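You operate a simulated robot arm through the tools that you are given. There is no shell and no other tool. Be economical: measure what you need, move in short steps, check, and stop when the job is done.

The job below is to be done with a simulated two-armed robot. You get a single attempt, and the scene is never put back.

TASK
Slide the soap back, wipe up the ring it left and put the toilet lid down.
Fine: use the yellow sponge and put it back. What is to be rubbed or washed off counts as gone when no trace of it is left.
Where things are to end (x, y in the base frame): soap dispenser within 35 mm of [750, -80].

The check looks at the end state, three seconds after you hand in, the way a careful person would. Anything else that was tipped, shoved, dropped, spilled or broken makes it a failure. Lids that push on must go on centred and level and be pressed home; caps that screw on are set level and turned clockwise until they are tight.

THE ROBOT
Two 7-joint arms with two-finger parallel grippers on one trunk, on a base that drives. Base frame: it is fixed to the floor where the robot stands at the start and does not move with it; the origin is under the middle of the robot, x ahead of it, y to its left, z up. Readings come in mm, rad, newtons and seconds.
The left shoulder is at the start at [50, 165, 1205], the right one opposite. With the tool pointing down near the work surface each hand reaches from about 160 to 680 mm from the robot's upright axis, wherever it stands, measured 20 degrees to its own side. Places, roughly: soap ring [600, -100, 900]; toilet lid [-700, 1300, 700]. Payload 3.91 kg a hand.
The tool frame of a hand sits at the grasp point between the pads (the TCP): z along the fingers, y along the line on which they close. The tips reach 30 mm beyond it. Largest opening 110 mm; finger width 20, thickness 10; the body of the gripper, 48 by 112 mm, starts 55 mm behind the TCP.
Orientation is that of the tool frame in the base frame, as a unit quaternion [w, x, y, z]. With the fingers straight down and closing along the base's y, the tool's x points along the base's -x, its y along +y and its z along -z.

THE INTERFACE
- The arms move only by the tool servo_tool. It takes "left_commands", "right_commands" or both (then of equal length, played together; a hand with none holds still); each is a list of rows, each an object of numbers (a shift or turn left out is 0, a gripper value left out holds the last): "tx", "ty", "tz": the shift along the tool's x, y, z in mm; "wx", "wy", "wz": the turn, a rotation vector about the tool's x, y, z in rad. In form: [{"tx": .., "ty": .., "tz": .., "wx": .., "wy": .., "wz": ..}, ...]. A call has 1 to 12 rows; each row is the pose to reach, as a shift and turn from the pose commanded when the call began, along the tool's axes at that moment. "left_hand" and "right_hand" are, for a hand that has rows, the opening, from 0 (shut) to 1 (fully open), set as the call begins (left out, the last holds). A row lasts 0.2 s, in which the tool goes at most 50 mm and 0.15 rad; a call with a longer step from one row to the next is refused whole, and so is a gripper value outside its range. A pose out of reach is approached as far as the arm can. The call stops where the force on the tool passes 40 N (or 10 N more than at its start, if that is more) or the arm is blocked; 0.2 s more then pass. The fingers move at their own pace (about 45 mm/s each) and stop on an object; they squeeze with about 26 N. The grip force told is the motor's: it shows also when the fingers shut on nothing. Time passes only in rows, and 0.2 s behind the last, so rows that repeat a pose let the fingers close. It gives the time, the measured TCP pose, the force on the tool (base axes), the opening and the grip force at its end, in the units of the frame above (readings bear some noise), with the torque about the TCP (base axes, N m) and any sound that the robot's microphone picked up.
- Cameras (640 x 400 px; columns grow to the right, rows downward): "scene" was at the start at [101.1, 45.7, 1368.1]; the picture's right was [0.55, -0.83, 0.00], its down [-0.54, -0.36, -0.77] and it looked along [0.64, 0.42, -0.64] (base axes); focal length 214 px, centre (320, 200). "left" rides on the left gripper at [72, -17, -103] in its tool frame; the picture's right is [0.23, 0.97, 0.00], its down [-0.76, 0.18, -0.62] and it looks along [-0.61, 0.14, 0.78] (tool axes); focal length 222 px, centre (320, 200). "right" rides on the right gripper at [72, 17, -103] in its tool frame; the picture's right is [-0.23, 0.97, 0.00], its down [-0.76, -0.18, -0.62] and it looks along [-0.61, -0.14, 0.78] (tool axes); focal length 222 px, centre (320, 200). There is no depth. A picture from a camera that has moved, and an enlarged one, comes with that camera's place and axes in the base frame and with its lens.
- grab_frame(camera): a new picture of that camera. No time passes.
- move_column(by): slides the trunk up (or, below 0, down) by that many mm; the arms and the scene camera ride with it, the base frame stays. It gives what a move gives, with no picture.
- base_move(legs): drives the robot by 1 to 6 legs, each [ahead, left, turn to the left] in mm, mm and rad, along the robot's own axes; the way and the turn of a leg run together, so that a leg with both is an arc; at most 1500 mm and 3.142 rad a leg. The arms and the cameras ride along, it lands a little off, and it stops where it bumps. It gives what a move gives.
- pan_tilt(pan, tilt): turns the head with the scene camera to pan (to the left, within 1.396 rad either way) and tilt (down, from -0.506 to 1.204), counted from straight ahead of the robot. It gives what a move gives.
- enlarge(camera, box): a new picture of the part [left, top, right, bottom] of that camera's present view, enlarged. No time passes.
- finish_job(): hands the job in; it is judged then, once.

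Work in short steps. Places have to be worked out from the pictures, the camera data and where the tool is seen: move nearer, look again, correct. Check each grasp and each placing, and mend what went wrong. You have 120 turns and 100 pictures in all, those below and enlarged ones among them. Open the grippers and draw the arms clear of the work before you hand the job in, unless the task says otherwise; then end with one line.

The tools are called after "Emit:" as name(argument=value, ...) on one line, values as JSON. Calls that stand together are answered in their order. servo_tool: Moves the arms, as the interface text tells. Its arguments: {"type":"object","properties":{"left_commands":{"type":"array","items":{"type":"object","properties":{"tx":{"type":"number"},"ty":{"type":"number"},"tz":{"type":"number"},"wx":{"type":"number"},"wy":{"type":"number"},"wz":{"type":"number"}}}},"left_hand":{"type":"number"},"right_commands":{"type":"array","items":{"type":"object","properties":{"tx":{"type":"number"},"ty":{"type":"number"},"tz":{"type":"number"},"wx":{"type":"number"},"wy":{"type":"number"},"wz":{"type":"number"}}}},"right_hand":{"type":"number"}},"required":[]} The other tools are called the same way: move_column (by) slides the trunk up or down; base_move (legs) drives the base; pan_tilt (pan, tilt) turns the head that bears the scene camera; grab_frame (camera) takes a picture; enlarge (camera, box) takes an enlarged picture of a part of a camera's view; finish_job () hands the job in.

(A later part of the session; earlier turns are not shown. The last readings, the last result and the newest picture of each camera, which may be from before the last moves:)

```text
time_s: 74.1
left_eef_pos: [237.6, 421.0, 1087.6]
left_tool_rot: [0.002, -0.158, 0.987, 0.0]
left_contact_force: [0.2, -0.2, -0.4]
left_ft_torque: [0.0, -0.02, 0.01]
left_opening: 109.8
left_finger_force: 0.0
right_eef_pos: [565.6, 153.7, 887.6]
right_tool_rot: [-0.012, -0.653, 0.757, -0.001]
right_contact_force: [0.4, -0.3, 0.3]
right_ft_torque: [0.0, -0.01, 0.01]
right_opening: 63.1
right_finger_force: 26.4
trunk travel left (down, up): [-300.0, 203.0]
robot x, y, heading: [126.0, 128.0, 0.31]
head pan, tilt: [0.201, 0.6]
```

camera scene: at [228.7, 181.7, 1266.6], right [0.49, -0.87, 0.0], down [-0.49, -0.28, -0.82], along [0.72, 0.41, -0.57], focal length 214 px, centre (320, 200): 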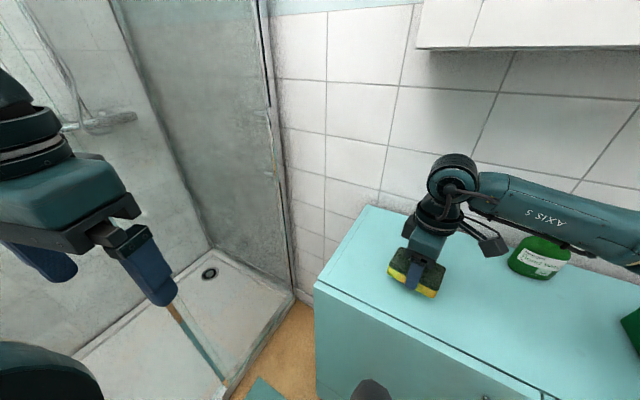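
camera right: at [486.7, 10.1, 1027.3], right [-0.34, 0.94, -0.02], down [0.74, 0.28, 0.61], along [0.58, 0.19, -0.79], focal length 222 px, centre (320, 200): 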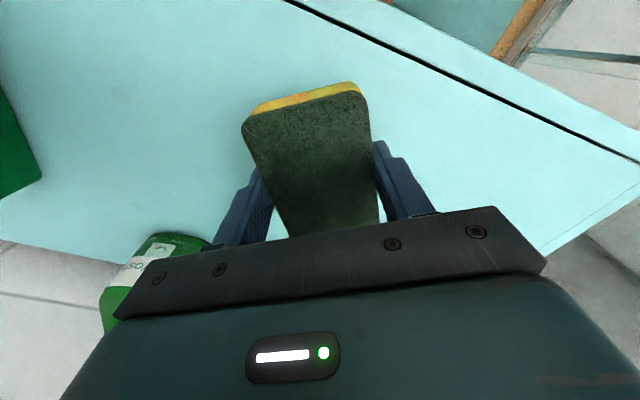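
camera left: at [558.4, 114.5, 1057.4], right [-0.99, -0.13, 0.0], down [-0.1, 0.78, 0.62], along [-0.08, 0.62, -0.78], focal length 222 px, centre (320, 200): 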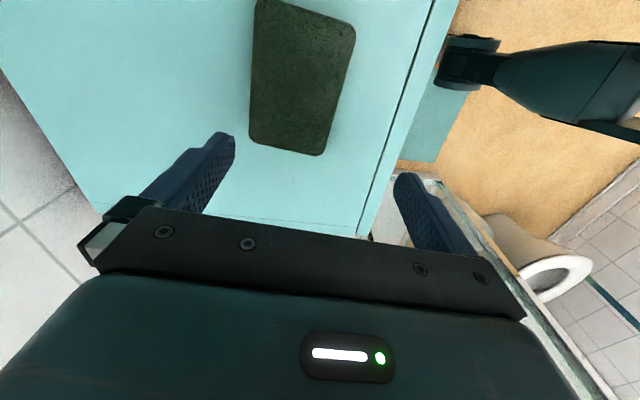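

Sponge is on the surface at its original pose. Open the gripper.

Emit:
servo_tool(right_commands=[{"tz": 0}, {"tz": 0}, {"tz": 0}, {"tz": 0}, {"tz": 0}], right_hand=1.0)

Emit:
move_column(by=125)

Emit:
grab_frame(camera="right")

```text
time_s: 75.3
left_eef_pos: [236.7, 422.0, 1088.2]
left_tool_rot: [0.001, -0.158, 0.987, 0.0]
left_contact_force: [-0.2, -0.7, 0.1]
left_ft_torque: [-0.01, 0.0, -0.01]
left_opening: 110.2
left_finger_force: 0.0
right_eef_pos: [565.7, 155.1, 888.7]
right_tool_rot: [-0.011, -0.653, 0.758, 0.0]
right_contact_force: [-0.8, 0.2, 0.9]
right_ft_torque: [0.03, -0.02, 0.03]
right_opening: 110.0
right_finger_force: 0.0
trunk travel left (down, up): [-300.0, 203.0]
robot x, y, heading: [121.2, 128.7, 0.319]
head pan, tilt: [0.201, 0.6]
```

```text
time_s: 76.9
left_eef_pos: [238.3, 422.8, 1212.6]
left_tool_rot: [0.001, -0.158, 0.987, 0.0]
left_contact_force: [0.6, 0.4, -0.4]
left_ft_torque: [0.04, 0.01, -0.01]
left_opening: 110.0
left_finger_force: 0.0
right_eef_pos: [566.1, 154.7, 1012.5]
right_tool_rot: [-0.012, -0.653, 0.758, 0.0]
right_contact_force: [-0.2, 0.1, -0.6]
right_ft_torque: [-0.02, -0.04, 0.01]
right_opening: 109.9
right_finger_force: 0.0
trunk travel left (down, up): [-425.0, 78.0]
robot x, y, heading: [124.7, 129.0, 0.308]
head pan, tilt: [0.201, 0.6]
```

```text
42 pictures are left
camera right: at [539.8, 87.6, 1117.6], right [-0.93, 0.37, 0.01], down [0.3, 0.74, 0.61], along [0.22, 0.57, -0.79], focal length 222 px, centre (320, 200)
```

right: 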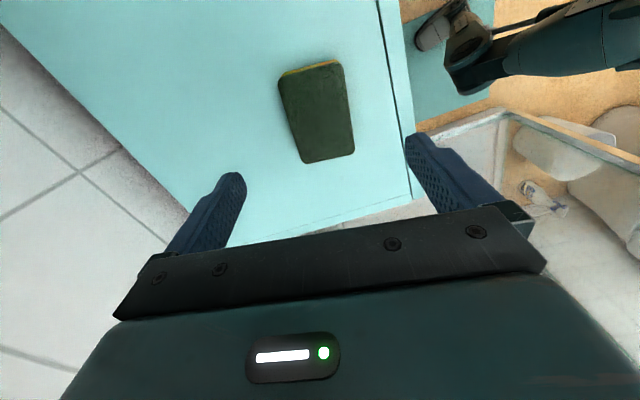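

Sponge is back in place. I retract the right hand back and up in its neutral orientation, and look at the counter.

Emit:
servo_tool(right_commands=[{"tx": 6, "ty": 10, "tz": -30, "wz": 0.14}, {"tx": 15, "ty": 25, "tz": -55, "wz": 0.28}, {"tx": 28, "ty": 45, "tz": -75, "wz": 0.42}, {"tx": 42, "ty": 67, "tz": -95, "wz": 0.56}, {"tx": 56, "ty": 89, "tz": -110, "wz": 0.7}, {"tx": 70, "ty": 111, "tz": -122, "wz": 0.84}, {"tx": 84, "ty": 133, "tz": -134, "wz": 0.98}, {"tx": 98.7, "ty": 153, "tz": -145, "wz": 1.12}])

Emit:
base_move(legs=[[-100, 0, 0]])

Emit:
pan_tilt(pan=-0.35, tilt=0.75)

Emit:
grab_frame(camera="scene")

```text
time_s: 78.7
left_eef_pos: [237.6, 421.1, 1213.9]
left_tool_rot: [0.001, -0.157, 0.988, 0.0]
left_contact_force: [-0.8, 0.4, -0.3]
left_ft_torque: [0.0, -0.02, 0.0]
left_opening: 109.9
left_finger_force: 0.1
right_eef_pos: [402.6, 80.7, 1160.8]
right_tool_rot: [-0.011, -0.149, 0.989, -0.006]
right_contact_force: [0.2, -0.2, 0.2]
right_ft_torque: [0.01, -0.02, 0.01]
right_opening: 110.0
right_finger_force: 0.0
trunk travel left (down, up): [-425.0, 78.0]
robot x, y, heading: [127.2, 128.8, 0.316]
head pan, tilt: [0.201, 0.6]
```

```text
time_s: 79.8
left_eef_pos: [142.5, 389.4, 1213.2]
left_tool_rot: [0.0, -0.156, 0.988, 0.0]
left_contact_force: [-0.8, 0.1, 0.0]
left_ft_torque: [0.02, -0.06, -0.02]
left_opening: 109.8
left_finger_force: 0.0
right_eef_pos: [308.0, 50.1, 1162.4]
right_tool_rot: [-0.01, -0.15, 0.989, -0.006]
right_contact_force: [-1.0, -0.5, -0.3]
right_ft_torque: [0.05, 0.01, -0.02]
right_opening: 110.0
right_finger_force: 0.0
trunk travel left (down, up): [-425.0, 78.0]
robot x, y, heading: [24.9, 101.8, 0.316]
head pan, tilt: [0.201, 0.6]
```

```text
time_s: 80.8
left_eef_pos: [143.6, 390.4, 1212.6]
left_tool_rot: [0.0, -0.158, 0.987, 0.0]
left_contact_force: [0.1, 0.3, -0.1]
left_ft_torque: [0.0, -0.01, 0.01]
left_opening: 109.9
left_finger_force: 0.0
right_eef_pos: [308.5, 49.6, 1162.2]
right_tool_rot: [-0.011, -0.149, 0.989, -0.006]
right_contact_force: [0.0, -0.2, -0.1]
right_ft_torque: [0.01, -0.02, -0.01]
right_opening: 110.2
right_finger_force: 0.0
trunk travel left (down, up): [-425.0, 78.0]
robot x, y, heading: [29.0, 97.0, 0.315]
head pan, tilt: [-0.351, 0.75]
```

```text
41 pictures are left
camera scene: at [139.8, 104.1, 1363.8], right [-0.04, -1.0, 0.0], down [-0.68, 0.02, -0.73], along [0.73, -0.03, -0.68], focal length 214 px, centre (320, 200)
```

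scene: 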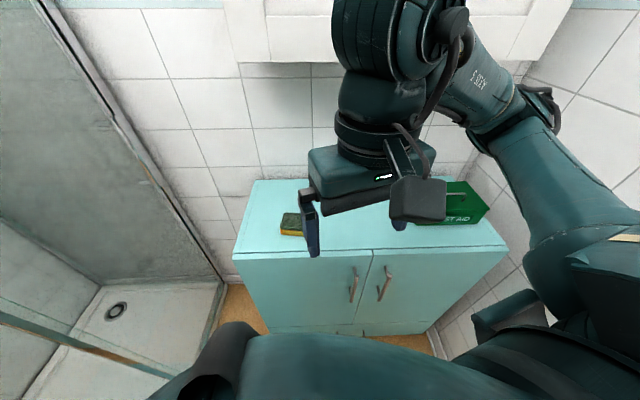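

The hand still hides the middle; I use the right hand's own camera.

Emit:
grab_frame(camera="right")

```text
40 pictures are left
camera right: at [235.5, 46.9, 1266.9], right [-0.07, 1.0, -0.01], down [0.79, 0.06, 0.61], along [0.61, 0.03, -0.79], focal length 222 px, centre (320, 200)
```

right: 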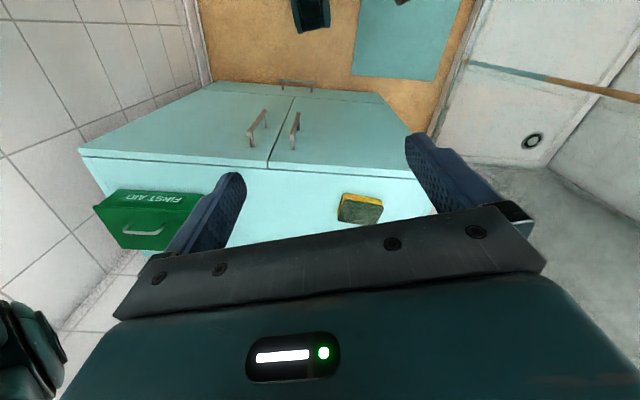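

Counter looks clean there. Now I look left and back for the toilet.

Emit:
pan_tilt(pan=1.39, tilt=0.45)

Emit:
grab_frame(camera="scene")

```text
time_s: 82.5
left_eef_pos: [143.2, 390.3, 1212.5]
left_tool_rot: [0.001, -0.158, 0.987, -0.001]
left_contact_force: [0.9, 1.1, -0.1]
left_ft_torque: [0.0, 0.02, -0.06]
left_opening: 109.8
left_finger_force: 0.1
right_eef_pos: [308.9, 49.7, 1162.6]
right_tool_rot: [-0.009, -0.149, 0.989, -0.005]
right_contact_force: [-0.6, 0.4, 0.4]
right_ft_torque: [0.0, -0.03, -0.01]
right_opening: 109.9
right_finger_force: 0.0
trunk travel left (down, up): [-425.0, 78.0]
robot x, y, heading: [31.3, 98.1, 0.313]
head pan, tilt: [1.389, 0.45]
```

```text
39 pictures are left
camera scene: at [44.9, 198.1, 1390.2], right [0.99, 0.13, 0.0], down [0.06, -0.43, -0.9], along [-0.12, 0.89, -0.44], focal length 214 px, centre (320, 200)
```

scene: 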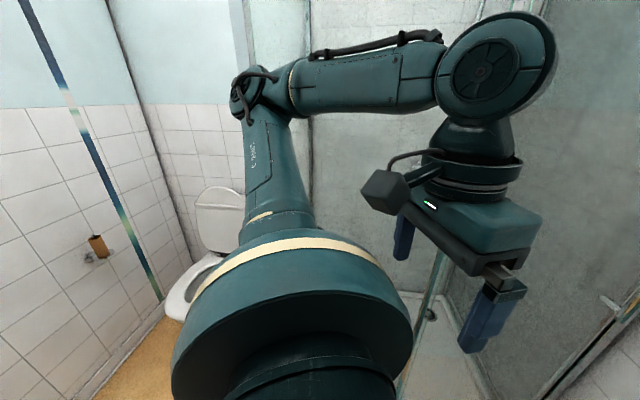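

Toilet stands at about x≈−740 with its front near y≈950, lid leaning up against the back. I back a bit from the counter, then turn to face +y and look.

Emit:
base_move(legs=[[-180, 40, 0], [0, 0, 0.63], [0, 0, 0.63]])

Emit:
pan_tilt(pan=0.6, tilt=0.5)

Emit:
grab_frame(camera="scene")

```text
time_s: 87.5
left_eef_pos: [-397.9, 281.1, 1212.8]
left_tool_rot: [0.001, -0.706, 0.708, 0.001]
left_contact_force: [-0.1, -0.1, -0.2]
left_ft_torque: [-0.01, -0.02, 0.03]
left_opening: 110.2
left_finger_force: 0.1
right_eef_pos: [-23.2, 333.0, 1162.6]
right_tool_rot: [-0.004, -0.701, 0.713, -0.011]
right_contact_force: [-0.7, -0.9, 0.0]
right_ft_torque: [-0.01, 0.04, -0.02]
right_opening: 110.2
right_finger_force: 0.0
trunk travel left (down, up): [-425.0, 78.0]
robot x, y, heading: [-160.1, 78.7, 1.563]
head pan, tilt: [1.389, 0.45]
```

```text
time_s: 88.6
left_eef_pos: [-397.2, 282.2, 1214.0]
left_tool_rot: [0.0, -0.706, 0.708, 0.001]
left_contact_force: [0.2, 0.8, -0.2]
left_ft_torque: [0.01, 0.0, -0.02]
left_opening: 110.0
left_finger_force: 0.1
right_eef_pos: [-22.0, 332.5, 1163.3]
right_tool_rot: [-0.005, -0.701, 0.713, -0.011]
right_contact_force: [-0.6, 0.7, -0.1]
right_ft_torque: [0.02, 0.0, 0.02]
right_opening: 110.3
right_finger_force: 0.1
trunk travel left (down, up): [-425.0, 78.0]
robot x, y, heading: [-155.9, 84.4, 1.569]
head pan, tilt: [0.6, 0.499]
```

```text
38 pictures are left
camera scene: at [-207.1, 184.6, 1385.8], right [0.83, 0.56, 0.0], down [0.27, -0.4, -0.88], along [-0.49, 0.73, -0.48], focal length 214 px, centre (320, 200)
```

scene: 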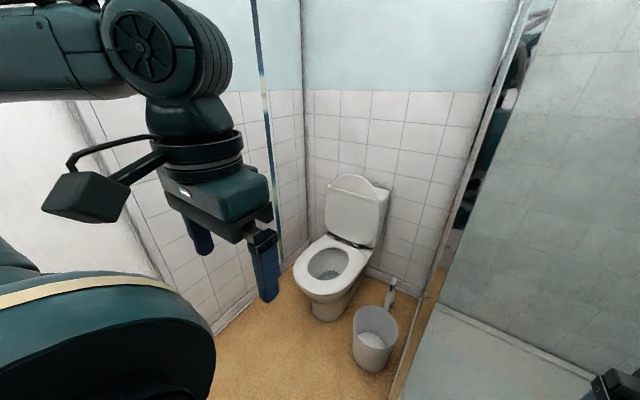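

Good view: lid upright, bin and brush to the right. I zoom in on the toilet to understand lid and cistern.

Emit:
enlarge(camera="scene", box=[270, 150, 430, 390])

```text
1.67 times, centred on (350, 270) of scene
camera zoom: at [-207.1, 184.6, 1385.8], right [0.83, 0.56, 0.0], down [0.27, -0.4, -0.88], along [-0.49, 0.73, -0.48], focal length 358 px, centre (270, 83)
```

zoom: 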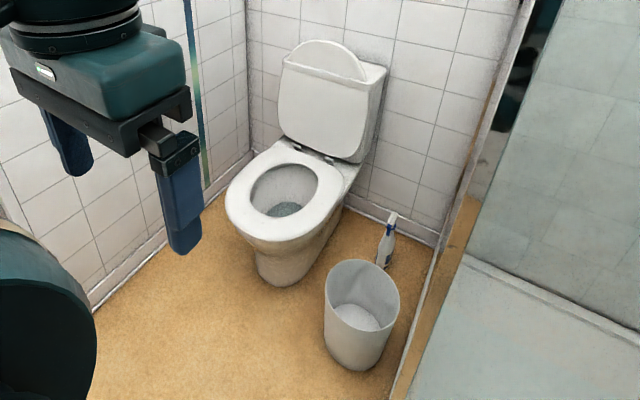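

The cistern stands behind; the lid leans against it with its rounded top protruding ~100 mm above the cistern (top ≈ (−710,1320,885), hinge ≈ (−680,1241,430)). I drive in front of it, keeping clear of bowl and bin.

Emit:
base_move(legs=[[0, 345, 0], [250, 0, 0]])

Emit:
pan_tilt(pan=0.25, tilt=0.6)

Emit:
grab_frame(camera="scene")

```text
time_s: 92.3
left_eef_pos: [-746.0, 534.2, 1213.9]
left_tool_rot: [0.0, -0.707, 0.707, 0.0]
left_contact_force: [0.2, -0.6, -0.6]
left_ft_torque: [-0.07, 0.01, 0.01]
left_opening: 110.2
left_finger_force: 0.0
right_eef_pos: [-372.0, 585.7, 1162.2]
right_tool_rot: [-0.004, -0.701, 0.713, -0.011]
right_contact_force: [0.3, -0.6, 0.7]
right_ft_torque: [0.0, -0.02, -0.02]
right_opening: 109.8
right_finger_force: 0.2
trunk travel left (down, up): [-425.0, 78.0]
robot x, y, heading: [-504.2, 333.5, 1.572]
head pan, tilt: [0.6, 0.499]
```

```text
time_s: 93.1
left_eef_pos: [-748.1, 534.1, 1214.0]
left_tool_rot: [0.0, 0.708, -0.707, 0.0]
left_contact_force: [0.0, -0.4, 0.0]
left_ft_torque: [0.0, 0.0, -0.01]
left_opening: 109.9
left_finger_force: 0.0
right_eef_pos: [-372.9, 585.0, 1162.9]
right_tool_rot: [-0.005, -0.702, 0.712, -0.01]
right_contact_force: [0.7, -0.4, 0.1]
right_ft_torque: [-0.01, 0.04, -0.02]
right_opening: 109.9
right_finger_force: 0.0
trunk travel left (down, up): [-425.0, 78.0]
robot x, y, heading: [-503.3, 335.2, 1.57]
head pan, tilt: [0.25, 0.6]
```

```text
36 pictures are left
camera scene: at [-526.2, 447.3, 1376.8], right [0.97, 0.25, 0.0], down [0.14, -0.55, -0.83], along [-0.2, 0.8, -0.56], focal length 214 px, centre (320, 200)
```

scene: 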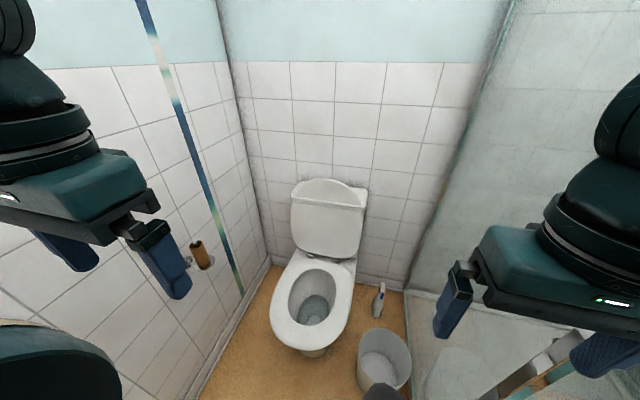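

Triangulated: lid top ≈(−706,1303,900), hinge ≈(y 1252, z 425), seat front y≈766. I lower the trunk 150 mm, ease forward 80 mm, close the left fingers, and reach out with the left hand pitched forward.

Emit:
move_column(by=-120)

Emit:
base_move(legs=[[80, 0, 0]])

Emit:
servo_tool(left_commands=[{"tx": -20, "ty": -4, "wy": -0.1}, {"tx": -50, "ty": -10, "wy": -0.2}, {"tx": -85, "ty": -15, "wy": -0.3}, {"tx": -120, "ty": -20, "wy": -0.4}, {"tx": -155, "ty": -25, "wy": -0.5}, {"tx": -190, "ty": -30, "wy": -0.6}, {"tx": -225, "ty": -35, "wy": -0.7}, {"tx": -260, "ty": -40, "wy": -0.8}, {"tx": -295, "ty": -42, "wy": -0.9}, {"tx": -330, "ty": -42, "wy": -0.95}, {"tx": -365, "ty": -42, "wy": -1.0}], left_hand=0.0)

Emit:
grab_frame(camera="scene")

```text
time_s: 94.6
left_eef_pos: [-747.7, 533.8, 1093.6]
left_tool_rot: [0.0, -0.707, 0.707, 0.001]
left_contact_force: [-0.4, 0.1, 0.3]
left_ft_torque: [0.0, 0.01, -0.03]
left_opening: 110.2
left_finger_force: 0.1
right_eef_pos: [-372.8, 585.1, 1041.6]
right_tool_rot: [-0.005, -0.702, 0.712, -0.012]
right_contact_force: [-0.5, 0.3, 0.3]
right_ft_torque: [0.01, 0.01, -0.01]
right_opening: 109.8
right_finger_force: 0.0
trunk travel left (down, up): [-305.0, 198.0]
robot x, y, heading: [-503.6, 338.3, 1.572]
head pan, tilt: [0.25, 0.6]
```

```text
time_s: 95.4
left_eef_pos: [-748.6, 540.3, 1094.7]
left_tool_rot: [0.006, -0.704, 0.71, 0.003]
left_contact_force: [-0.3, -0.8, 0.3]
left_ft_torque: [-0.04, 0.0, -0.03]
left_opening: 109.9
left_finger_force: 0.0
right_eef_pos: [-370.5, 585.6, 1042.5]
right_tool_rot: [0.001, -0.7, 0.714, -0.011]
right_contact_force: [0.3, 1.4, 1.0]
right_ft_torque: [0.0, 0.02, -0.04]
right_opening: 110.0
right_finger_force: 0.0
trunk travel left (down, up): [-305.0, 198.0]
robot x, y, heading: [-507.1, 342.9, 1.56]
head pan, tilt: [0.25, 0.6]
stopped in leg 1: the robot was blocked; the commanded pose is now the measured one
```

```text
time_s: 97.8
left_eef_pos: [-704.9, 904.1, 1100.7]
left_tool_rot: [0.345, -0.617, 0.619, 0.342]
left_contact_force: [-0.6, 0.3, -0.1]
left_ft_torque: [0.0, 0.01, 0.0]
left_opening: 0.0
left_finger_force: 26.3
right_eef_pos: [-369.3, 586.5, 1042.9]
right_tool_rot: [0.001, -0.701, 0.713, -0.01]
right_contact_force: [0.6, -0.7, 0.6]
right_ft_torque: [0.03, 0.01, 0.0]
right_opening: 110.0
right_finger_force: 0.0
trunk travel left (down, up): [-305.0, 198.0]
robot x, y, heading: [-510.2, 349.7, 1.563]
head pan, tilt: [0.25, 0.6]
```

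```text
35 pictures are left
camera scene: at [-527.4, 449.1, 1258.2], right [0.97, 0.24, 0.0], down [0.14, -0.54, -0.83], along [-0.2, 0.81, -0.55], focal length 214 px, centre (320, 200)
```

scene: 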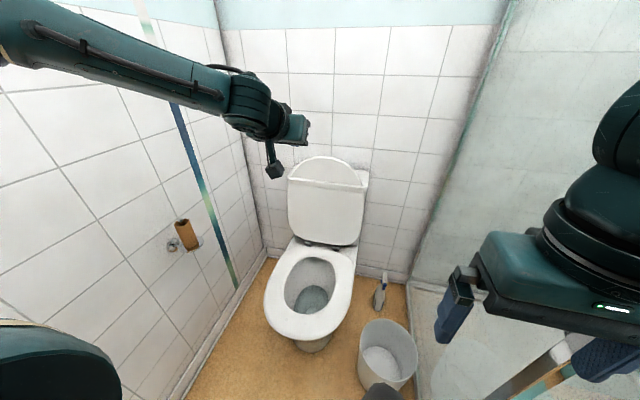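

The bump at y≈343 was most likely the right elbow meeting the shower's front glass corner. I back off, shift left 100 mm, then ease forward again.

Emit:
base_move(legs=[[-25, 0, 0], [0, 100, 0], [60, 0, 0]])

Emit:
grab_frame(camera="scene")

Emit:
grab_frame(camera="left")

```text
time_s: 99.9
left_eef_pos: [-808.3, 902.5, 1097.6]
left_tool_rot: [0.348, -0.614, 0.622, 0.339]
left_contact_force: [0.2, 1.3, -0.3]
left_ft_torque: [-0.03, 0.01, 0.02]
left_opening: 0.3
left_finger_force: 26.3
right_eef_pos: [-474.8, 582.7, 1039.3]
right_tool_rot: [-0.007, -0.692, 0.722, -0.022]
right_contact_force: [-0.1, -0.4, 0.2]
right_ft_torque: [-0.03, 0.02, 0.04]
right_opening: 110.0
right_finger_force: 0.1
trunk travel left (down, up): [-305.0, 198.0]
robot x, y, heading: [-608.5, 346.0, 1.555]
head pan, tilt: [0.25, 0.6]
stopped in leg 3: the robot was blocked; the commanded pose is now the measured one
```

```text
34 pictures are left
camera scene: at [-635.2, 446.8, 1258.6], right [0.97, 0.23, 0.01], down [0.14, -0.54, -0.83], along [-0.19, 0.81, -0.56], focal length 214 px, centre (320, 200)
```

scene: 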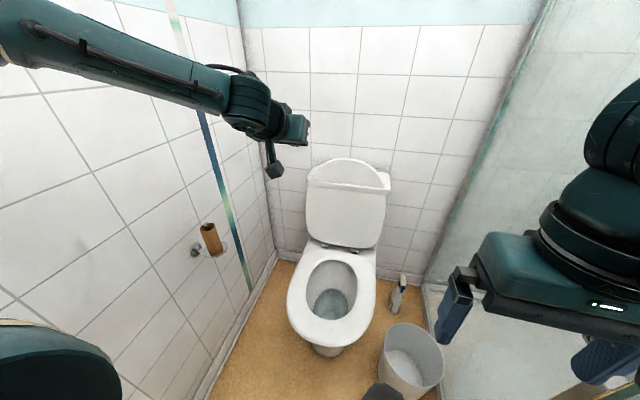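

```text
33 pictures are left
camera left: at [-792.6, 777.4, 1092.6], right [-0.97, -0.1, -0.2], down [-0.19, -0.12, 0.97], along [-0.13, 0.99, 0.1], focal length 222 px, centre (320, 200)
```

left: 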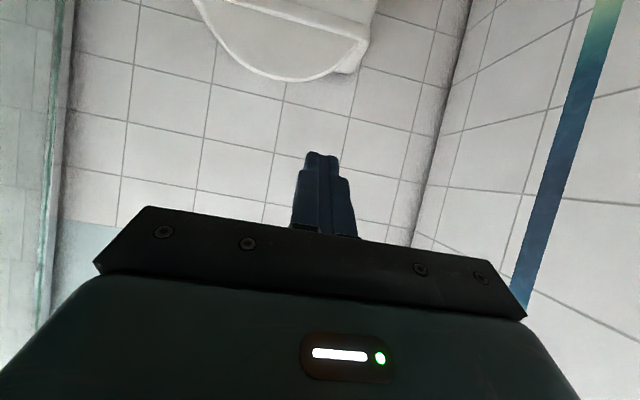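

Still blocked at the same y with a slight clockwise twist: something on the right side touches. I back off slightly and look right.

Emit:
base_move(legs=[[-25, 0, 0.0]])

Emit:
pan_tilt(pan=-0.7, tilt=0.7)

Emit:
grab_frame(camera="scene")

```text
time_s: 100.7
left_eef_pos: [-803.0, 888.6, 1093.6]
left_tool_rot: [0.341, -0.616, 0.625, 0.337]
left_contact_force: [-1.1, -1.0, 0.0]
left_ft_torque: [0.02, -0.02, 0.0]
left_opening: 0.0
left_finger_force: 25.8
right_eef_pos: [-468.4, 568.8, 1034.9]
right_tool_rot: [-0.014, -0.693, 0.72, -0.024]
right_contact_force: [-0.2, -0.4, 0.0]
right_ft_torque: [0.01, 0.0, 0.04]
right_opening: 110.1
right_finger_force: 0.1
trunk travel left (down, up): [-305.0, 198.0]
robot x, y, heading: [-606.0, 323.2, 1.554]
head pan, tilt: [0.25, 0.6]
```

```text
time_s: 101.9
left_eef_pos: [-803.2, 889.9, 1092.9]
left_tool_rot: [0.342, -0.616, 0.625, 0.337]
left_contact_force: [-0.7, 0.4, 0.3]
left_ft_torque: [0.01, -0.01, 0.0]
left_opening: 0.0
left_finger_force: 26.0
right_eef_pos: [-467.9, 568.7, 1034.4]
right_tool_rot: [-0.013, -0.694, 0.72, -0.024]
right_contact_force: [0.7, -0.8, 0.0]
right_ft_torque: [0.02, -0.01, -0.02]
right_opening: 109.9
right_finger_force: 0.0
trunk travel left (down, up): [-305.0, 198.0]
robot x, y, heading: [-607.4, 324.0, 1.558]
head pan, tilt: [-0.7, 0.7]
```

```text
32 pictures are left
camera scene: at [-551.6, 413.8, 1248.1], right [0.76, -0.65, 0.0], down [-0.42, -0.49, -0.77], along [0.5, 0.58, -0.64], focal length 214 px, centre (320, 200)
```

scene: 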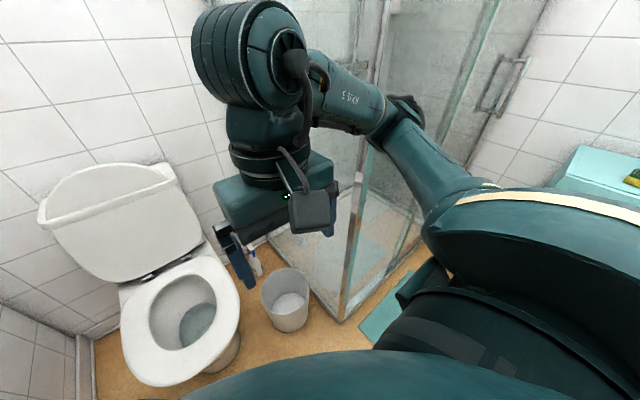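

Confirmed: the right elbow is at the shower's corner post. I back away 60 mm to free it, then extend the right hand forward so the elbow tucks in.

Emit:
base_move(legs=[[-70, 0, 0.015]])

Emit:
servo_tool(right_commands=[{"tx": -35, "tz": -10}, {"tx": -70, "tz": -20}, {"tx": -105, "tz": -30}, {"tx": -140, "tz": -40}, {"tx": -175, "tz": -50}, {"tx": -210, "tz": -60}, {"tx": -245, "tz": -60}, {"tx": -280, "tz": -60}], right_hand=0.3)

Emit:
grab_frame(camera="scene")

```text
time_s: 102.9
left_eef_pos: [-811.8, 815.2, 1094.4]
left_tool_rot: [-0.339, 0.62, -0.62, -0.339]
left_contact_force: [0.4, 0.2, 0.1]
left_ft_torque: [0.01, -0.01, -0.02]
left_opening: 0.0
left_finger_force: 26.1
right_eef_pos: [-472.8, 499.9, 1034.3]
right_tool_rot: [-0.013, -0.699, 0.714, -0.024]
right_contact_force: [0.1, 0.1, -0.3]
right_ft_torque: [0.01, 0.03, -0.02]
right_opening: 110.0
right_finger_force: 0.1
trunk travel left (down, up): [-305.0, 198.0]
robot x, y, heading: [-608.7, 254.6, 1.575]
head pan, tilt: [-0.7, 0.7]
```

```text
time_s: 104.7
left_eef_pos: [-811.9, 817.0, 1092.8]
left_tool_rot: [-0.339, 0.621, -0.62, -0.34]
left_contact_force: [0.4, -0.3, -0.8]
left_ft_torque: [0.03, 0.0, -0.01]
left_opening: 0.0
left_finger_force: 26.3
right_eef_pos: [-466.0, 784.4, 1078.6]
right_tool_rot: [-0.013, -0.699, 0.714, -0.025]
right_contact_force: [0.4, 0.3, 0.2]
right_ft_torque: [-0.01, 0.01, -0.02]
right_opening: 33.0
right_finger_force: 0.0
trunk travel left (down, up): [-305.0, 198.0]
robot x, y, heading: [-607.9, 250.2, 1.568]
head pan, tilt: [-0.7, 0.7]
```

```text
31 pictures are left
camera scene: at [-553.6, 344.8, 1248.0], right [0.77, -0.64, 0.0], down [-0.41, -0.49, -0.76], along [0.49, 0.59, -0.64], focal length 214 px, centre (320, 200)
```

scene: 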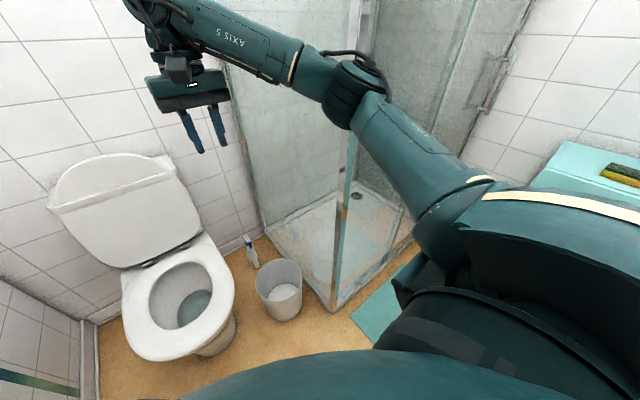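

I'd rather turn the robot right by 0.6 rad: that brings the left shoulder forward toward the lid and swings the right elbow away from the shower. First I retract the right hand.

Emit:
servo_tool(right_commands=[{"tx": 40}, {"tx": 80}, {"tx": 120}, {"tx": 160}, {"tx": 200}, {"tx": 240}, {"tx": 280}])

Emit:
base_move(legs=[[0, 0, -0.6], [60, 42, 0]])

Emit:
pan_tilt(pan=0.6, tilt=0.6)

Emit:
grab_frame(camera="scene")

```text
time_s: 106.3
left_eef_pos: [-811.3, 817.2, 1093.9]
left_tool_rot: [-0.339, 0.621, -0.619, -0.34]
left_contact_force: [0.0, 0.4, -1.3]
left_ft_torque: [0.0, 0.02, -0.01]
left_opening: 0.0
left_finger_force: 26.4
right_eef_pos: [-473.8, 499.5, 1095.9]
right_tool_rot: [-0.014, -0.699, 0.715, -0.024]
right_contact_force: [-0.6, 0.3, 0.0]
right_ft_torque: [0.01, 0.0, 0.03]
right_opening: 33.0
right_finger_force: 0.2
trunk travel left (down, up): [-305.0, 198.0]
robot x, y, heading: [-608.2, 246.6, 1.569]
head pan, tilt: [-0.7, 0.7]
```

```text
time_s: 109.0
left_eef_pos: [-459.4, 906.7, 1093.2]
left_tool_rot: [0.424, -0.411, 0.775, 0.224]
left_contact_force: [0.4, 0.3, 0.4]
left_ft_torque: [0.0, -0.02, -0.02]
left_opening: 0.1
left_finger_force: 25.9
right_eef_pos: [-357.8, 458.3, 1096.8]
right_tool_rot: [-0.02, -0.459, 0.888, -0.019]
right_contact_force: [-0.2, -0.5, 0.2]
right_ft_torque: [-0.03, 0.0, -0.05]
right_opening: 32.9
right_finger_force: 0.2
trunk travel left (down, up): [-305.0, 198.0]
robot x, y, heading: [-607.9, 326.5, 0.977]
head pan, tilt: [-0.7, 0.7]
```

```text
time_s: 110.5
left_eef_pos: [-460.8, 907.0, 1093.6]
left_tool_rot: [0.425, -0.411, 0.775, 0.225]
left_contact_force: [-0.1, -0.6, 0.9]
left_ft_torque: [-0.03, 0.01, 0.02]
left_opening: 0.3
left_finger_force: 26.2
right_eef_pos: [-357.6, 457.9, 1095.8]
right_tool_rot: [-0.019, -0.46, 0.888, -0.019]
right_contact_force: [0.8, 0.6, 0.4]
right_ft_torque: [0.04, 0.01, 0.01]
right_opening: 32.9
right_finger_force: 0.2
trunk travel left (down, up): [-305.0, 198.0]
robot x, y, heading: [-613.1, 324.7, 0.977]
head pan, tilt: [0.6, 0.6]
```

```text
30 pictures are left
camera scene: at [-592.2, 436.8, 1256.7], right [1.0, 0.01, 0.0], down [0.0, -0.56, -0.83], along [0.0, 0.83, -0.56], focal length 214 px, centre (320, 200)
```

scene: 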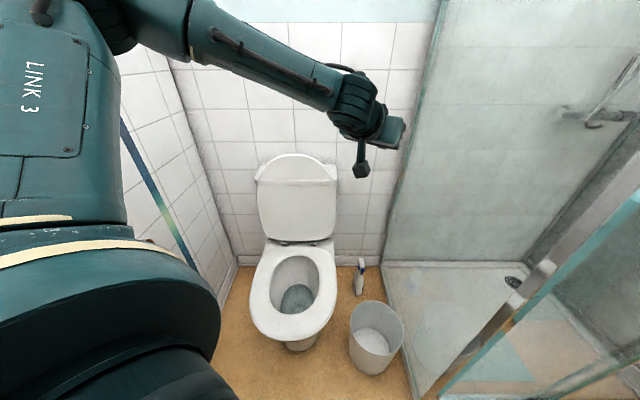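

Clear head-on view; lid top again ≈(−695,1303,904). I ease 60 mm closer and bring the left hand in line in front of the lid top, turning it to point along +y.

Emit:
base_move(legs=[[50, 34, 0]])

Emit:
servo_tool(left_commands=[{"tx": 4.5, "ty": 39, "tz": 9.5, "wx": -0.058, "wz": -0.037}, {"tx": 9, "ty": 78, "tz": 19, "wx": -0.116, "wz": -0.074}, {"tx": 14, "ty": 118, "tz": 29, "wx": -0.174, "wz": -0.111}, {"tx": 19, "ty": 157, "tz": 38, "wx": -0.232, "wz": -0.148}, {"tx": 23, "ty": 196, "tz": 48, "wx": -0.29, "wz": -0.185}, {"tx": 28, "ty": 235, "tz": 57, "wx": -0.348, "wz": -0.222}, {"tx": 33, "ty": 275, "tz": 67, "wx": -0.406, "wz": -0.259}, {"tx": 37.5, "ty": 314, "tz": 77, "wx": -0.464, "wz": -0.296}, {"tx": 37.5, "ty": 314, "tz": 77, "wx": -0.464, "wz": -0.296}])

Emit:
grab_frame(camera="scene")

```text
time_s: 111.4
left_eef_pos: [-459.7, 965.0, 1093.1]
left_tool_rot: [0.424, -0.412, 0.775, 0.226]
left_contact_force: [-0.1, -0.4, -0.3]
left_ft_torque: [-0.01, 0.0, -0.02]
left_opening: 0.3
left_finger_force: 25.6
right_eef_pos: [-356.9, 518.7, 1097.6]
right_tool_rot: [-0.021, -0.458, 0.888, -0.019]
right_contact_force: [0.2, 0.2, -0.1]
right_ft_torque: [0.02, 0.04, -0.02]
right_opening: 32.8
right_finger_force: 0.0
trunk travel left (down, up): [-305.0, 198.0]
robot x, y, heading: [-607.8, 386.6, 0.979]
head pan, tilt: [0.6, 0.6]
```

```text
time_s: 113.4
left_eef_pos: [-695.6, 1182.2, 1021.6]
left_tool_rot: [0.346, -0.606, 0.634, 0.332]
left_contact_force: [0.2, -0.5, 0.0]
left_ft_torque: [0.02, 0.0, 0.01]
left_opening: 0.0
left_finger_force: 25.6
right_eef_pos: [-357.9, 516.4, 1095.6]
right_tool_rot: [-0.02, -0.459, 0.888, -0.019]
right_contact_force: [-0.2, -0.6, 0.8]
right_ft_torque: [0.02, -0.01, 0.04]
right_opening: 33.1
right_finger_force: 0.0
trunk travel left (down, up): [-305.0, 198.0]
robot x, y, heading: [-605.3, 382.2, 0.975]
head pan, tilt: [0.6, 0.6]
```

```text
29 pictures are left
camera scene: at [-591.3, 496.5, 1256.7], right [1.0, 0.01, 0.0], down [0.0, -0.56, -0.83], along [0.0, 0.83, -0.56], focal length 214 px, centre (320, 200)
```

scene: 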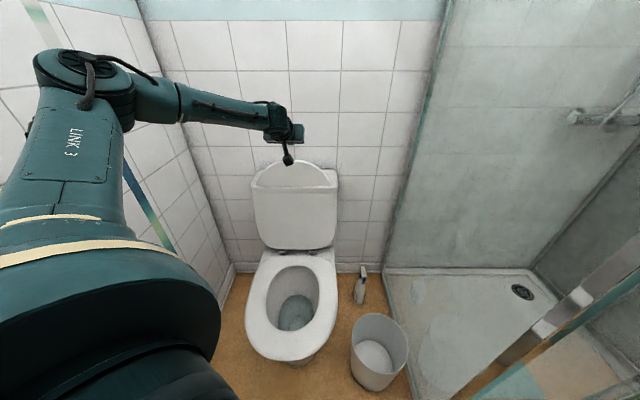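

Reach is fine. I take the left hand's view to pin down the lid top before hooking over it.

Emit:
grab_frame(camera="left")

Emit:
enlarge(camera="scene", box=[230, 110, 390, 210])

```text
28 pictures are left
camera left: at [-684.0, 1055.7, 1015.9], right [-0.98, -0.08, -0.19], down [-0.18, -0.11, 0.98], along [-0.1, 0.99, 0.09], focal length 222 px, centre (320, 200)
```

left: 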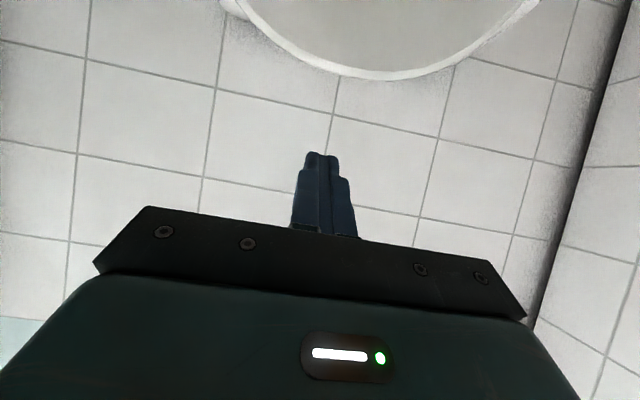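

```text
4.00 times, centred on (310, 160) of scene
camera zoom: at [-591.3, 496.5, 1256.7], right [1.0, 0.01, 0.0], down [0.0, -0.56, -0.83], along [0.0, 0.83, -0.56], focal length 858 px, centre (360, 360)
```

zoom: 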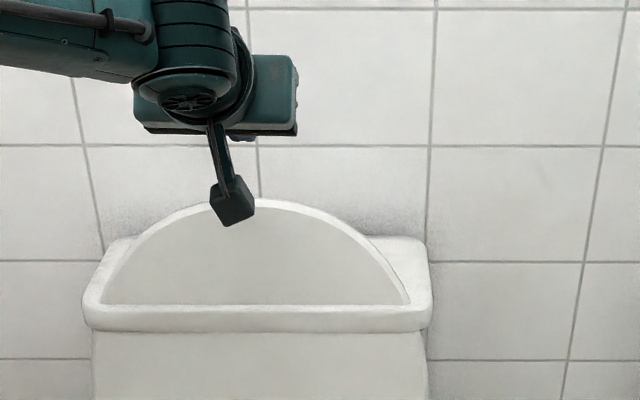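

The lid's rounded rim apex is ≈(−700,1303,898), rim about 10–15 mm thick. I move the fingertips over it, well above, steepening the pitch a bit.

Emit:
servo_tool(left_commands=[{"tx": -12, "ty": 2, "tz": 32, "wy": 0.05}, {"tx": -24, "ty": 4, "tz": 64, "wy": 0.1}, {"tx": -36, "ty": 6, "tz": 97, "wy": 0.15}, {"tx": -48, "ty": 8, "tz": 129, "wy": 0.2}, {"tx": -59.4, "ty": 9.5, "tz": 161, "wy": 0.2}, {"tx": -59.4, "ty": 9.5, "tz": 161, "wy": 0.2}])

Emit:
enlarge(camera="scene", box=[230, 110, 390, 210])

```text
time_s: 114.8
left_eef_pos: [-705.3, 1282.5, 995.1]
left_tool_rot: [0.282, -0.636, 0.666, 0.27]
left_contact_force: [-0.2, 0.1, 0.9]
left_ft_torque: [0.02, -0.03, 0.01]
left_opening: 0.0
left_finger_force: 26.0
left hand out of reach, approached as far as the arm can: row 4, 5, 6
right_eef_pos: [-356.4, 517.6, 1096.6]
right_tool_rot: [-0.019, -0.459, 0.888, -0.019]
right_contact_force: [0.5, -0.3, 0.2]
right_ft_torque: [-0.05, -0.01, 0.02]
right_opening: 33.1
right_finger_force: 0.1
trunk travel left (down, up): [-305.0, 198.0]
robot x, y, heading: [-607.0, 385.5, 0.979]
head pan, tilt: [0.6, 0.6]
```

```text
4.00 times, centred on (310, 160) of scene
camera zoom: at [-591.4, 496.6, 1256.7], right [1.0, 0.01, 0.0], down [0.0, -0.56, -0.83], along [0.0, 0.83, -0.56], focal length 858 px, centre (360, 360)
```

zoom: 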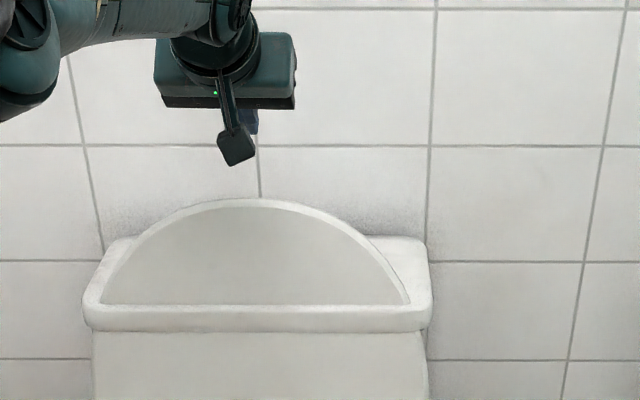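

70 mm short. I ease the base forward in two small legs, hand still high above the lid.

Emit:
base_move(legs=[[29, 19, 0], [25, 17, 0]])

```text
time_s: 116.1
left_eef_pos: [-704.1, 1346.5, 994.4]
left_tool_rot: [0.281, -0.637, 0.665, 0.27]
left_contact_force: [-0.4, 0.0, -0.5]
left_ft_torque: [0.01, 0.0, 0.03]
left_opening: 0.2
left_finger_force: 25.8
right_eef_pos: [-355.1, 583.3, 1095.6]
right_tool_rot: [-0.02, -0.459, 0.888, -0.019]
right_contact_force: [-0.3, 0.4, -0.6]
right_ft_torque: [-0.03, 0.01, 0.02]
right_opening: 33.2
right_finger_force: 0.0
trunk travel left (down, up): [-305.0, 198.0]
robot x, y, heading: [-610.2, 448.6, 0.974]
head pan, tilt: [0.6, 0.6]
```

No bump, TCP now (−704,1346,994). I lower by trunk 60 mm and check alignment behind the rim.

Emit:
move_column(by=-60)

Emit:
grab_frame(camera="left")

Emit:
enlarge(camera="scene", box=[220, 70, 380, 170])

```text
time_s: 117.1
left_eef_pos: [-704.7, 1346.5, 935.4]
left_tool_rot: [0.282, -0.636, 0.665, 0.271]
left_contact_force: [0.2, -0.2, -0.5]
left_ft_torque: [0.03, -0.01, -0.02]
left_opening: 0.0
left_finger_force: 25.4
right_eef_pos: [-355.8, 582.7, 1036.4]
right_tool_rot: [-0.019, -0.458, 0.888, -0.019]
right_contact_force: [-0.2, -1.0, -0.4]
right_ft_torque: [-0.01, -0.01, 0.03]
right_opening: 33.2
right_finger_force: 0.1
trunk travel left (down, up): [-245.0, 258.0]
robot x, y, heading: [-611.3, 447.7, 0.978]
head pan, tilt: [0.6, 0.6]
```

```text
25 pictures are left
camera left: at [-693.1, 1221.8, 955.6], right [-0.98, -0.12, -0.16], down [-0.17, 0.09, 0.98], along [-0.1, 0.99, -0.11], focal length 222 px, centre (320, 200)
```

left: 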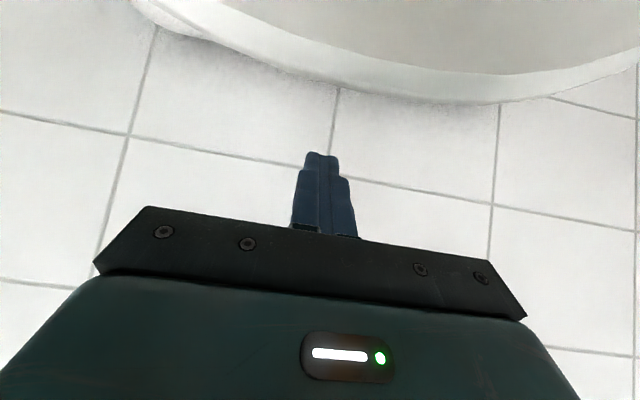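

```text
4.00 times, centred on (300, 120) of scene
camera zoom: at [-590.7, 561.7, 1196.7], right [1.0, 0.01, 0.0], down [0.0, -0.56, -0.83], along [0.0, 0.83, -0.56], focal length 858 px, centre (400, 520)
```

zoom: 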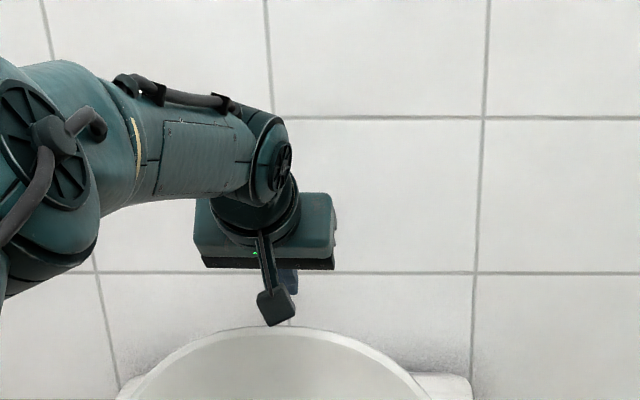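

Rim spans y≈1290–1308 at z≈900; my finger's underside will be ~17 mm behind it. Lower another 40 mm.

Emit:
move_column(by=-40)

Emit:
grab_frame(camera="left")

```text
time_s: 118.0
left_eef_pos: [-703.9, 1346.2, 895.7]
left_tool_rot: [0.281, -0.637, 0.665, 0.271]
left_contact_force: [-0.4, 0.0, 0.4]
left_ft_torque: [-0.05, 0.0, 0.01]
left_opening: 0.3
left_finger_force: 25.5
right_eef_pos: [-356.2, 582.4, 996.0]
right_tool_rot: [-0.019, -0.459, 0.888, -0.019]
right_contact_force: [0.0, 0.3, 0.4]
right_ft_torque: [0.0, 0.01, -0.04]
right_opening: 32.9
right_finger_force: 0.0
trunk travel left (down, up): [-205.0, 298.0]
robot x, y, heading: [-612.7, 452.3, 0.972]
head pan, tilt: [0.6, 0.6]
```

```text
23 pictures are left
camera left: at [-693.1, 1221.8, 915.6], right [-0.98, -0.12, -0.16], down [-0.17, 0.09, 0.98], along [-0.1, 0.99, -0.11], focal length 222 px, centre (320, 200)
```

left: 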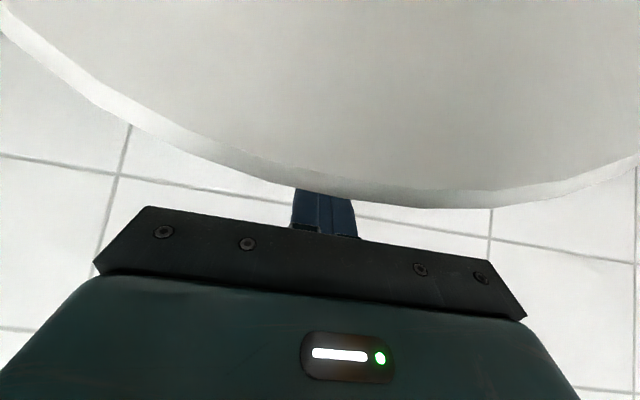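

The fingers are behind the rim. I pull gently toward the robot, about 65 mm, to bring the lid to vertical.

Emit:
servo_tool(left_commands=[{"tx": 9, "ty": -0.6, "tz": -10}, {"tx": 18, "ty": -1.1, "tz": -20}, {"tx": 27, "ty": -1.7, "tz": -30}, {"tx": 36, "ty": -2.2, "tz": -40}, {"tx": 45, "ty": -2.8, "tz": -49.6}])

Emit:
grab_frame(camera="left")

```text
time_s: 119.2
left_eef_pos: [-705.1, 1278.8, 896.9]
left_tool_rot: [0.28, -0.637, 0.665, 0.271]
left_contact_force: [-0.8, -0.1, -0.2]
left_ft_torque: [-0.02, 0.03, -0.01]
left_opening: 0.0
left_finger_force: 26.5
right_eef_pos: [-356.4, 581.9, 996.2]
right_tool_rot: [-0.02, -0.459, 0.888, -0.019]
right_contact_force: [0.4, 0.3, -0.1]
right_ft_torque: [-0.05, -0.02, 0.02]
right_opening: 33.0
right_finger_force: 0.1
trunk travel left (down, up): [-205.0, 298.0]
robot x, y, heading: [-607.4, 447.7, 0.972]
head pan, tilt: [0.6, 0.6]
```

```text
22 pictures are left
camera left: at [-693.4, 1154.7, 917.2], right [-0.98, -0.12, -0.16], down [-0.17, 0.09, 0.98], along [-0.1, 0.99, -0.11], focal length 222 px, centre (320, 200)
```

left: 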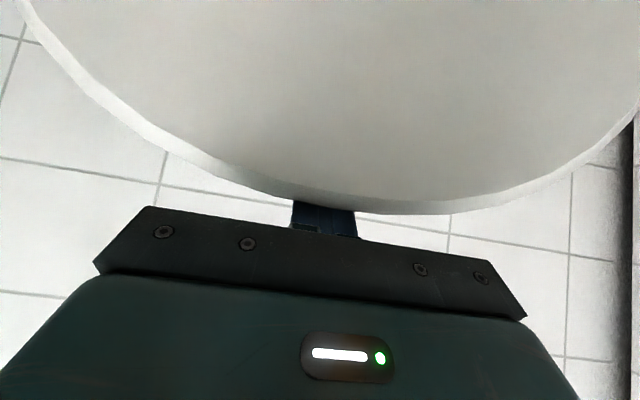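

The lid follows, near vertical. I continue along its arc to about 40° forward, the palm acting as a stop in front.

Emit:
servo_tool(left_commands=[{"tx": 30.6, "ty": -1.8, "tz": -28.8}, {"tx": 62.9, "ty": -3.5, "tz": -54.6}, {"tx": 97.7, "ty": -5, "tz": -78.1}, {"tx": 134.5, "ty": -7, "tz": -97.5}, {"tx": 172.8, "ty": -8.5, "tz": -114}, {"tx": 212.1, "ty": -10, "tz": -127.4}, {"tx": 252.6, "ty": -11.5, "tz": -137}, {"tx": 293.9, "ty": -13, "tz": -143.1}])

Emit:
grab_frame(camera="scene")

```text
time_s: 121.0
left_eef_pos: [-705.6, 971.9, 786.6]
left_tool_rot: [0.281, -0.637, 0.665, 0.27]
left_contact_force: [0.2, 0.3, -0.6]
left_ft_torque: [0.06, 0.0, 0.04]
left_opening: 0.1
left_finger_force: 26.2
right_eef_pos: [-357.2, 583.1, 997.0]
right_tool_rot: [-0.02, -0.459, 0.888, -0.019]
right_contact_force: [0.5, 0.7, 0.5]
right_ft_torque: [0.03, 0.02, -0.02]
right_opening: 32.7
right_finger_force: 0.1
trunk travel left (down, up): [-205.0, 298.0]
robot x, y, heading: [-605.8, 451.8, 0.979]
head pan, tilt: [0.6, 0.6]
```

```text
21 pictures are left
camera scene: at [-590.6, 561.9, 1156.7], right [1.0, 0.01, 0.0], down [0.0, -0.56, -0.83], along [0.0, 0.83, -0.56], focal length 214 px, centre (320, 200)
```

scene: 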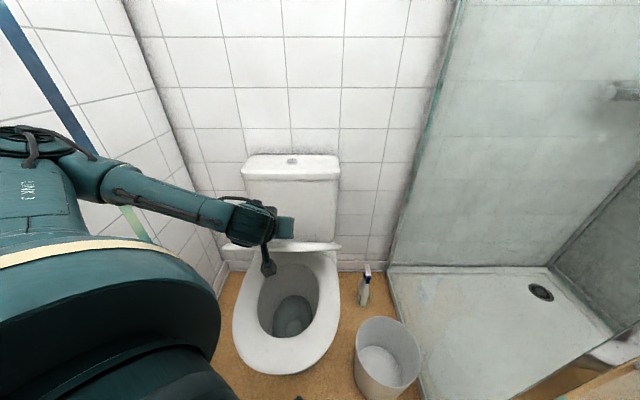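

The lid is held at ~43° with no load on the hand, so the hinge has friction and my finger simply pushes from above. I continue along the arc to ~70°.

Emit:
servo_tool(left_commands=[{"tx": 41.7, "tz": -2.9}, {"tx": 83.5, "tz": -1.6}, {"tx": 124.9, "tz": 3}, {"tx": 165.6, "tz": 11}, {"tx": 205.4, "tz": 23.1}, {"tx": 244.2, "tz": 38.2}])

Emit:
grab_frame(camera="scene")

```text
time_s: 122.4
left_eef_pos: [-724.9, 902.0, 683.0]
left_tool_rot: [0.282, -0.636, 0.666, 0.269]
left_contact_force: [-0.2, -0.3, 0.4]
left_ft_torque: [0.01, 0.02, -0.02]
left_opening: 0.0
left_finger_force: 26.1
left hand out of reach, approached as far as the arm can: row 1, 2, 3, 4, 5, 6
right_eef_pos: [-355.5, 583.2, 995.6]
right_tool_rot: [-0.019, -0.458, 0.888, -0.019]
right_contact_force: [-0.2, -0.7, 0.6]
right_ft_torque: [-0.01, 0.01, -0.02]
right_opening: 33.1
right_finger_force: 0.0
trunk travel left (down, up): [-205.0, 298.0]
robot x, y, heading: [-608.9, 451.9, 0.979]
head pan, tilt: [0.6, 0.6]
```

```text
20 pictures are left
camera scene: at [-590.6, 561.8, 1156.7], right [1.0, 0.01, 0.0], down [0.0, -0.56, -0.83], along [0.0, 0.83, -0.56], focal length 214 px, centre (320, 200)
```

scene: 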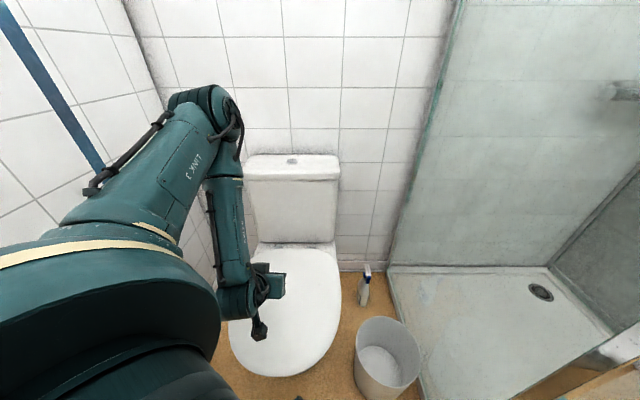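

The lid now covers the seat. I raise the arms with the trunk and back away to verify.

Emit:
move_column(by=200)

Emit:
base_move(legs=[[-125, -84, 0]])

Emit:
enlarge(camera="scene", box=[200, 130, 440, 400])

```text
time_s: 124.5
left_eef_pos: [-724.1, 901.5, 882.6]
left_tool_rot: [0.282, -0.636, 0.666, 0.27]
left_contact_force: [0.5, 0.2, -0.9]
left_ft_torque: [0.0, 0.01, 0.02]
left_opening: 0.1
left_finger_force: 25.9
right_eef_pos: [-354.8, 583.5, 1197.1]
right_tool_rot: [-0.02, -0.458, 0.888, -0.019]
right_contact_force: [-0.4, -0.3, -0.3]
right_ft_torque: [-0.02, -0.01, 0.03]
right_opening: 33.0
right_finger_force: 0.0
trunk travel left (down, up): [-405.0, 98.0]
robot x, y, heading: [-609.5, 448.6, 0.974]
head pan, tilt: [0.6, 0.6]
```

```text
time_s: 125.9
left_eef_pos: [-727.6, 752.1, 882.4]
left_tool_rot: [0.282, -0.637, 0.665, 0.271]
left_contact_force: [0.0, -0.6, 0.4]
left_ft_torque: [0.02, 0.02, 0.02]
left_opening: 0.0
left_finger_force: 25.7
right_eef_pos: [-358.7, 432.6, 1195.7]
right_tool_rot: [-0.02, -0.459, 0.888, -0.018]
right_contact_force: [0.1, 0.4, 0.5]
right_ft_torque: [0.05, 0.05, 0.02]
right_opening: 33.2
right_finger_force: 0.0
trunk travel left (down, up): [-405.0, 98.0]
robot x, y, heading: [-608.5, 299.2, 0.976]
head pan, tilt: [0.6, 0.6]
```

```text
1.48 times, centred on (320, 265) of scene
camera zoom: at [-592.2, 411.0, 1356.8], right [1.0, 0.01, 0.0], down [0.0, -0.56, -0.83], along [-0.01, 0.83, -0.56], focal length 318 px, centre (320, 104)
```

zoom: 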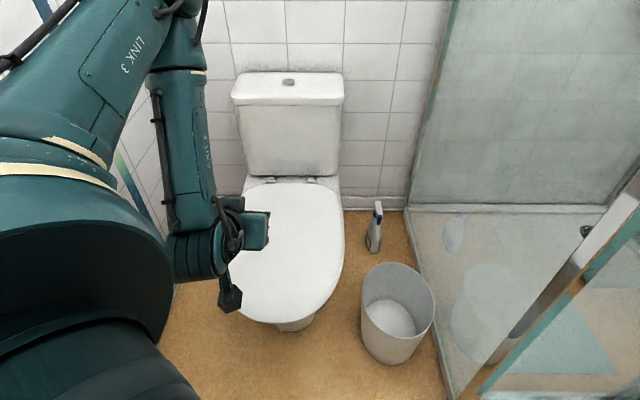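

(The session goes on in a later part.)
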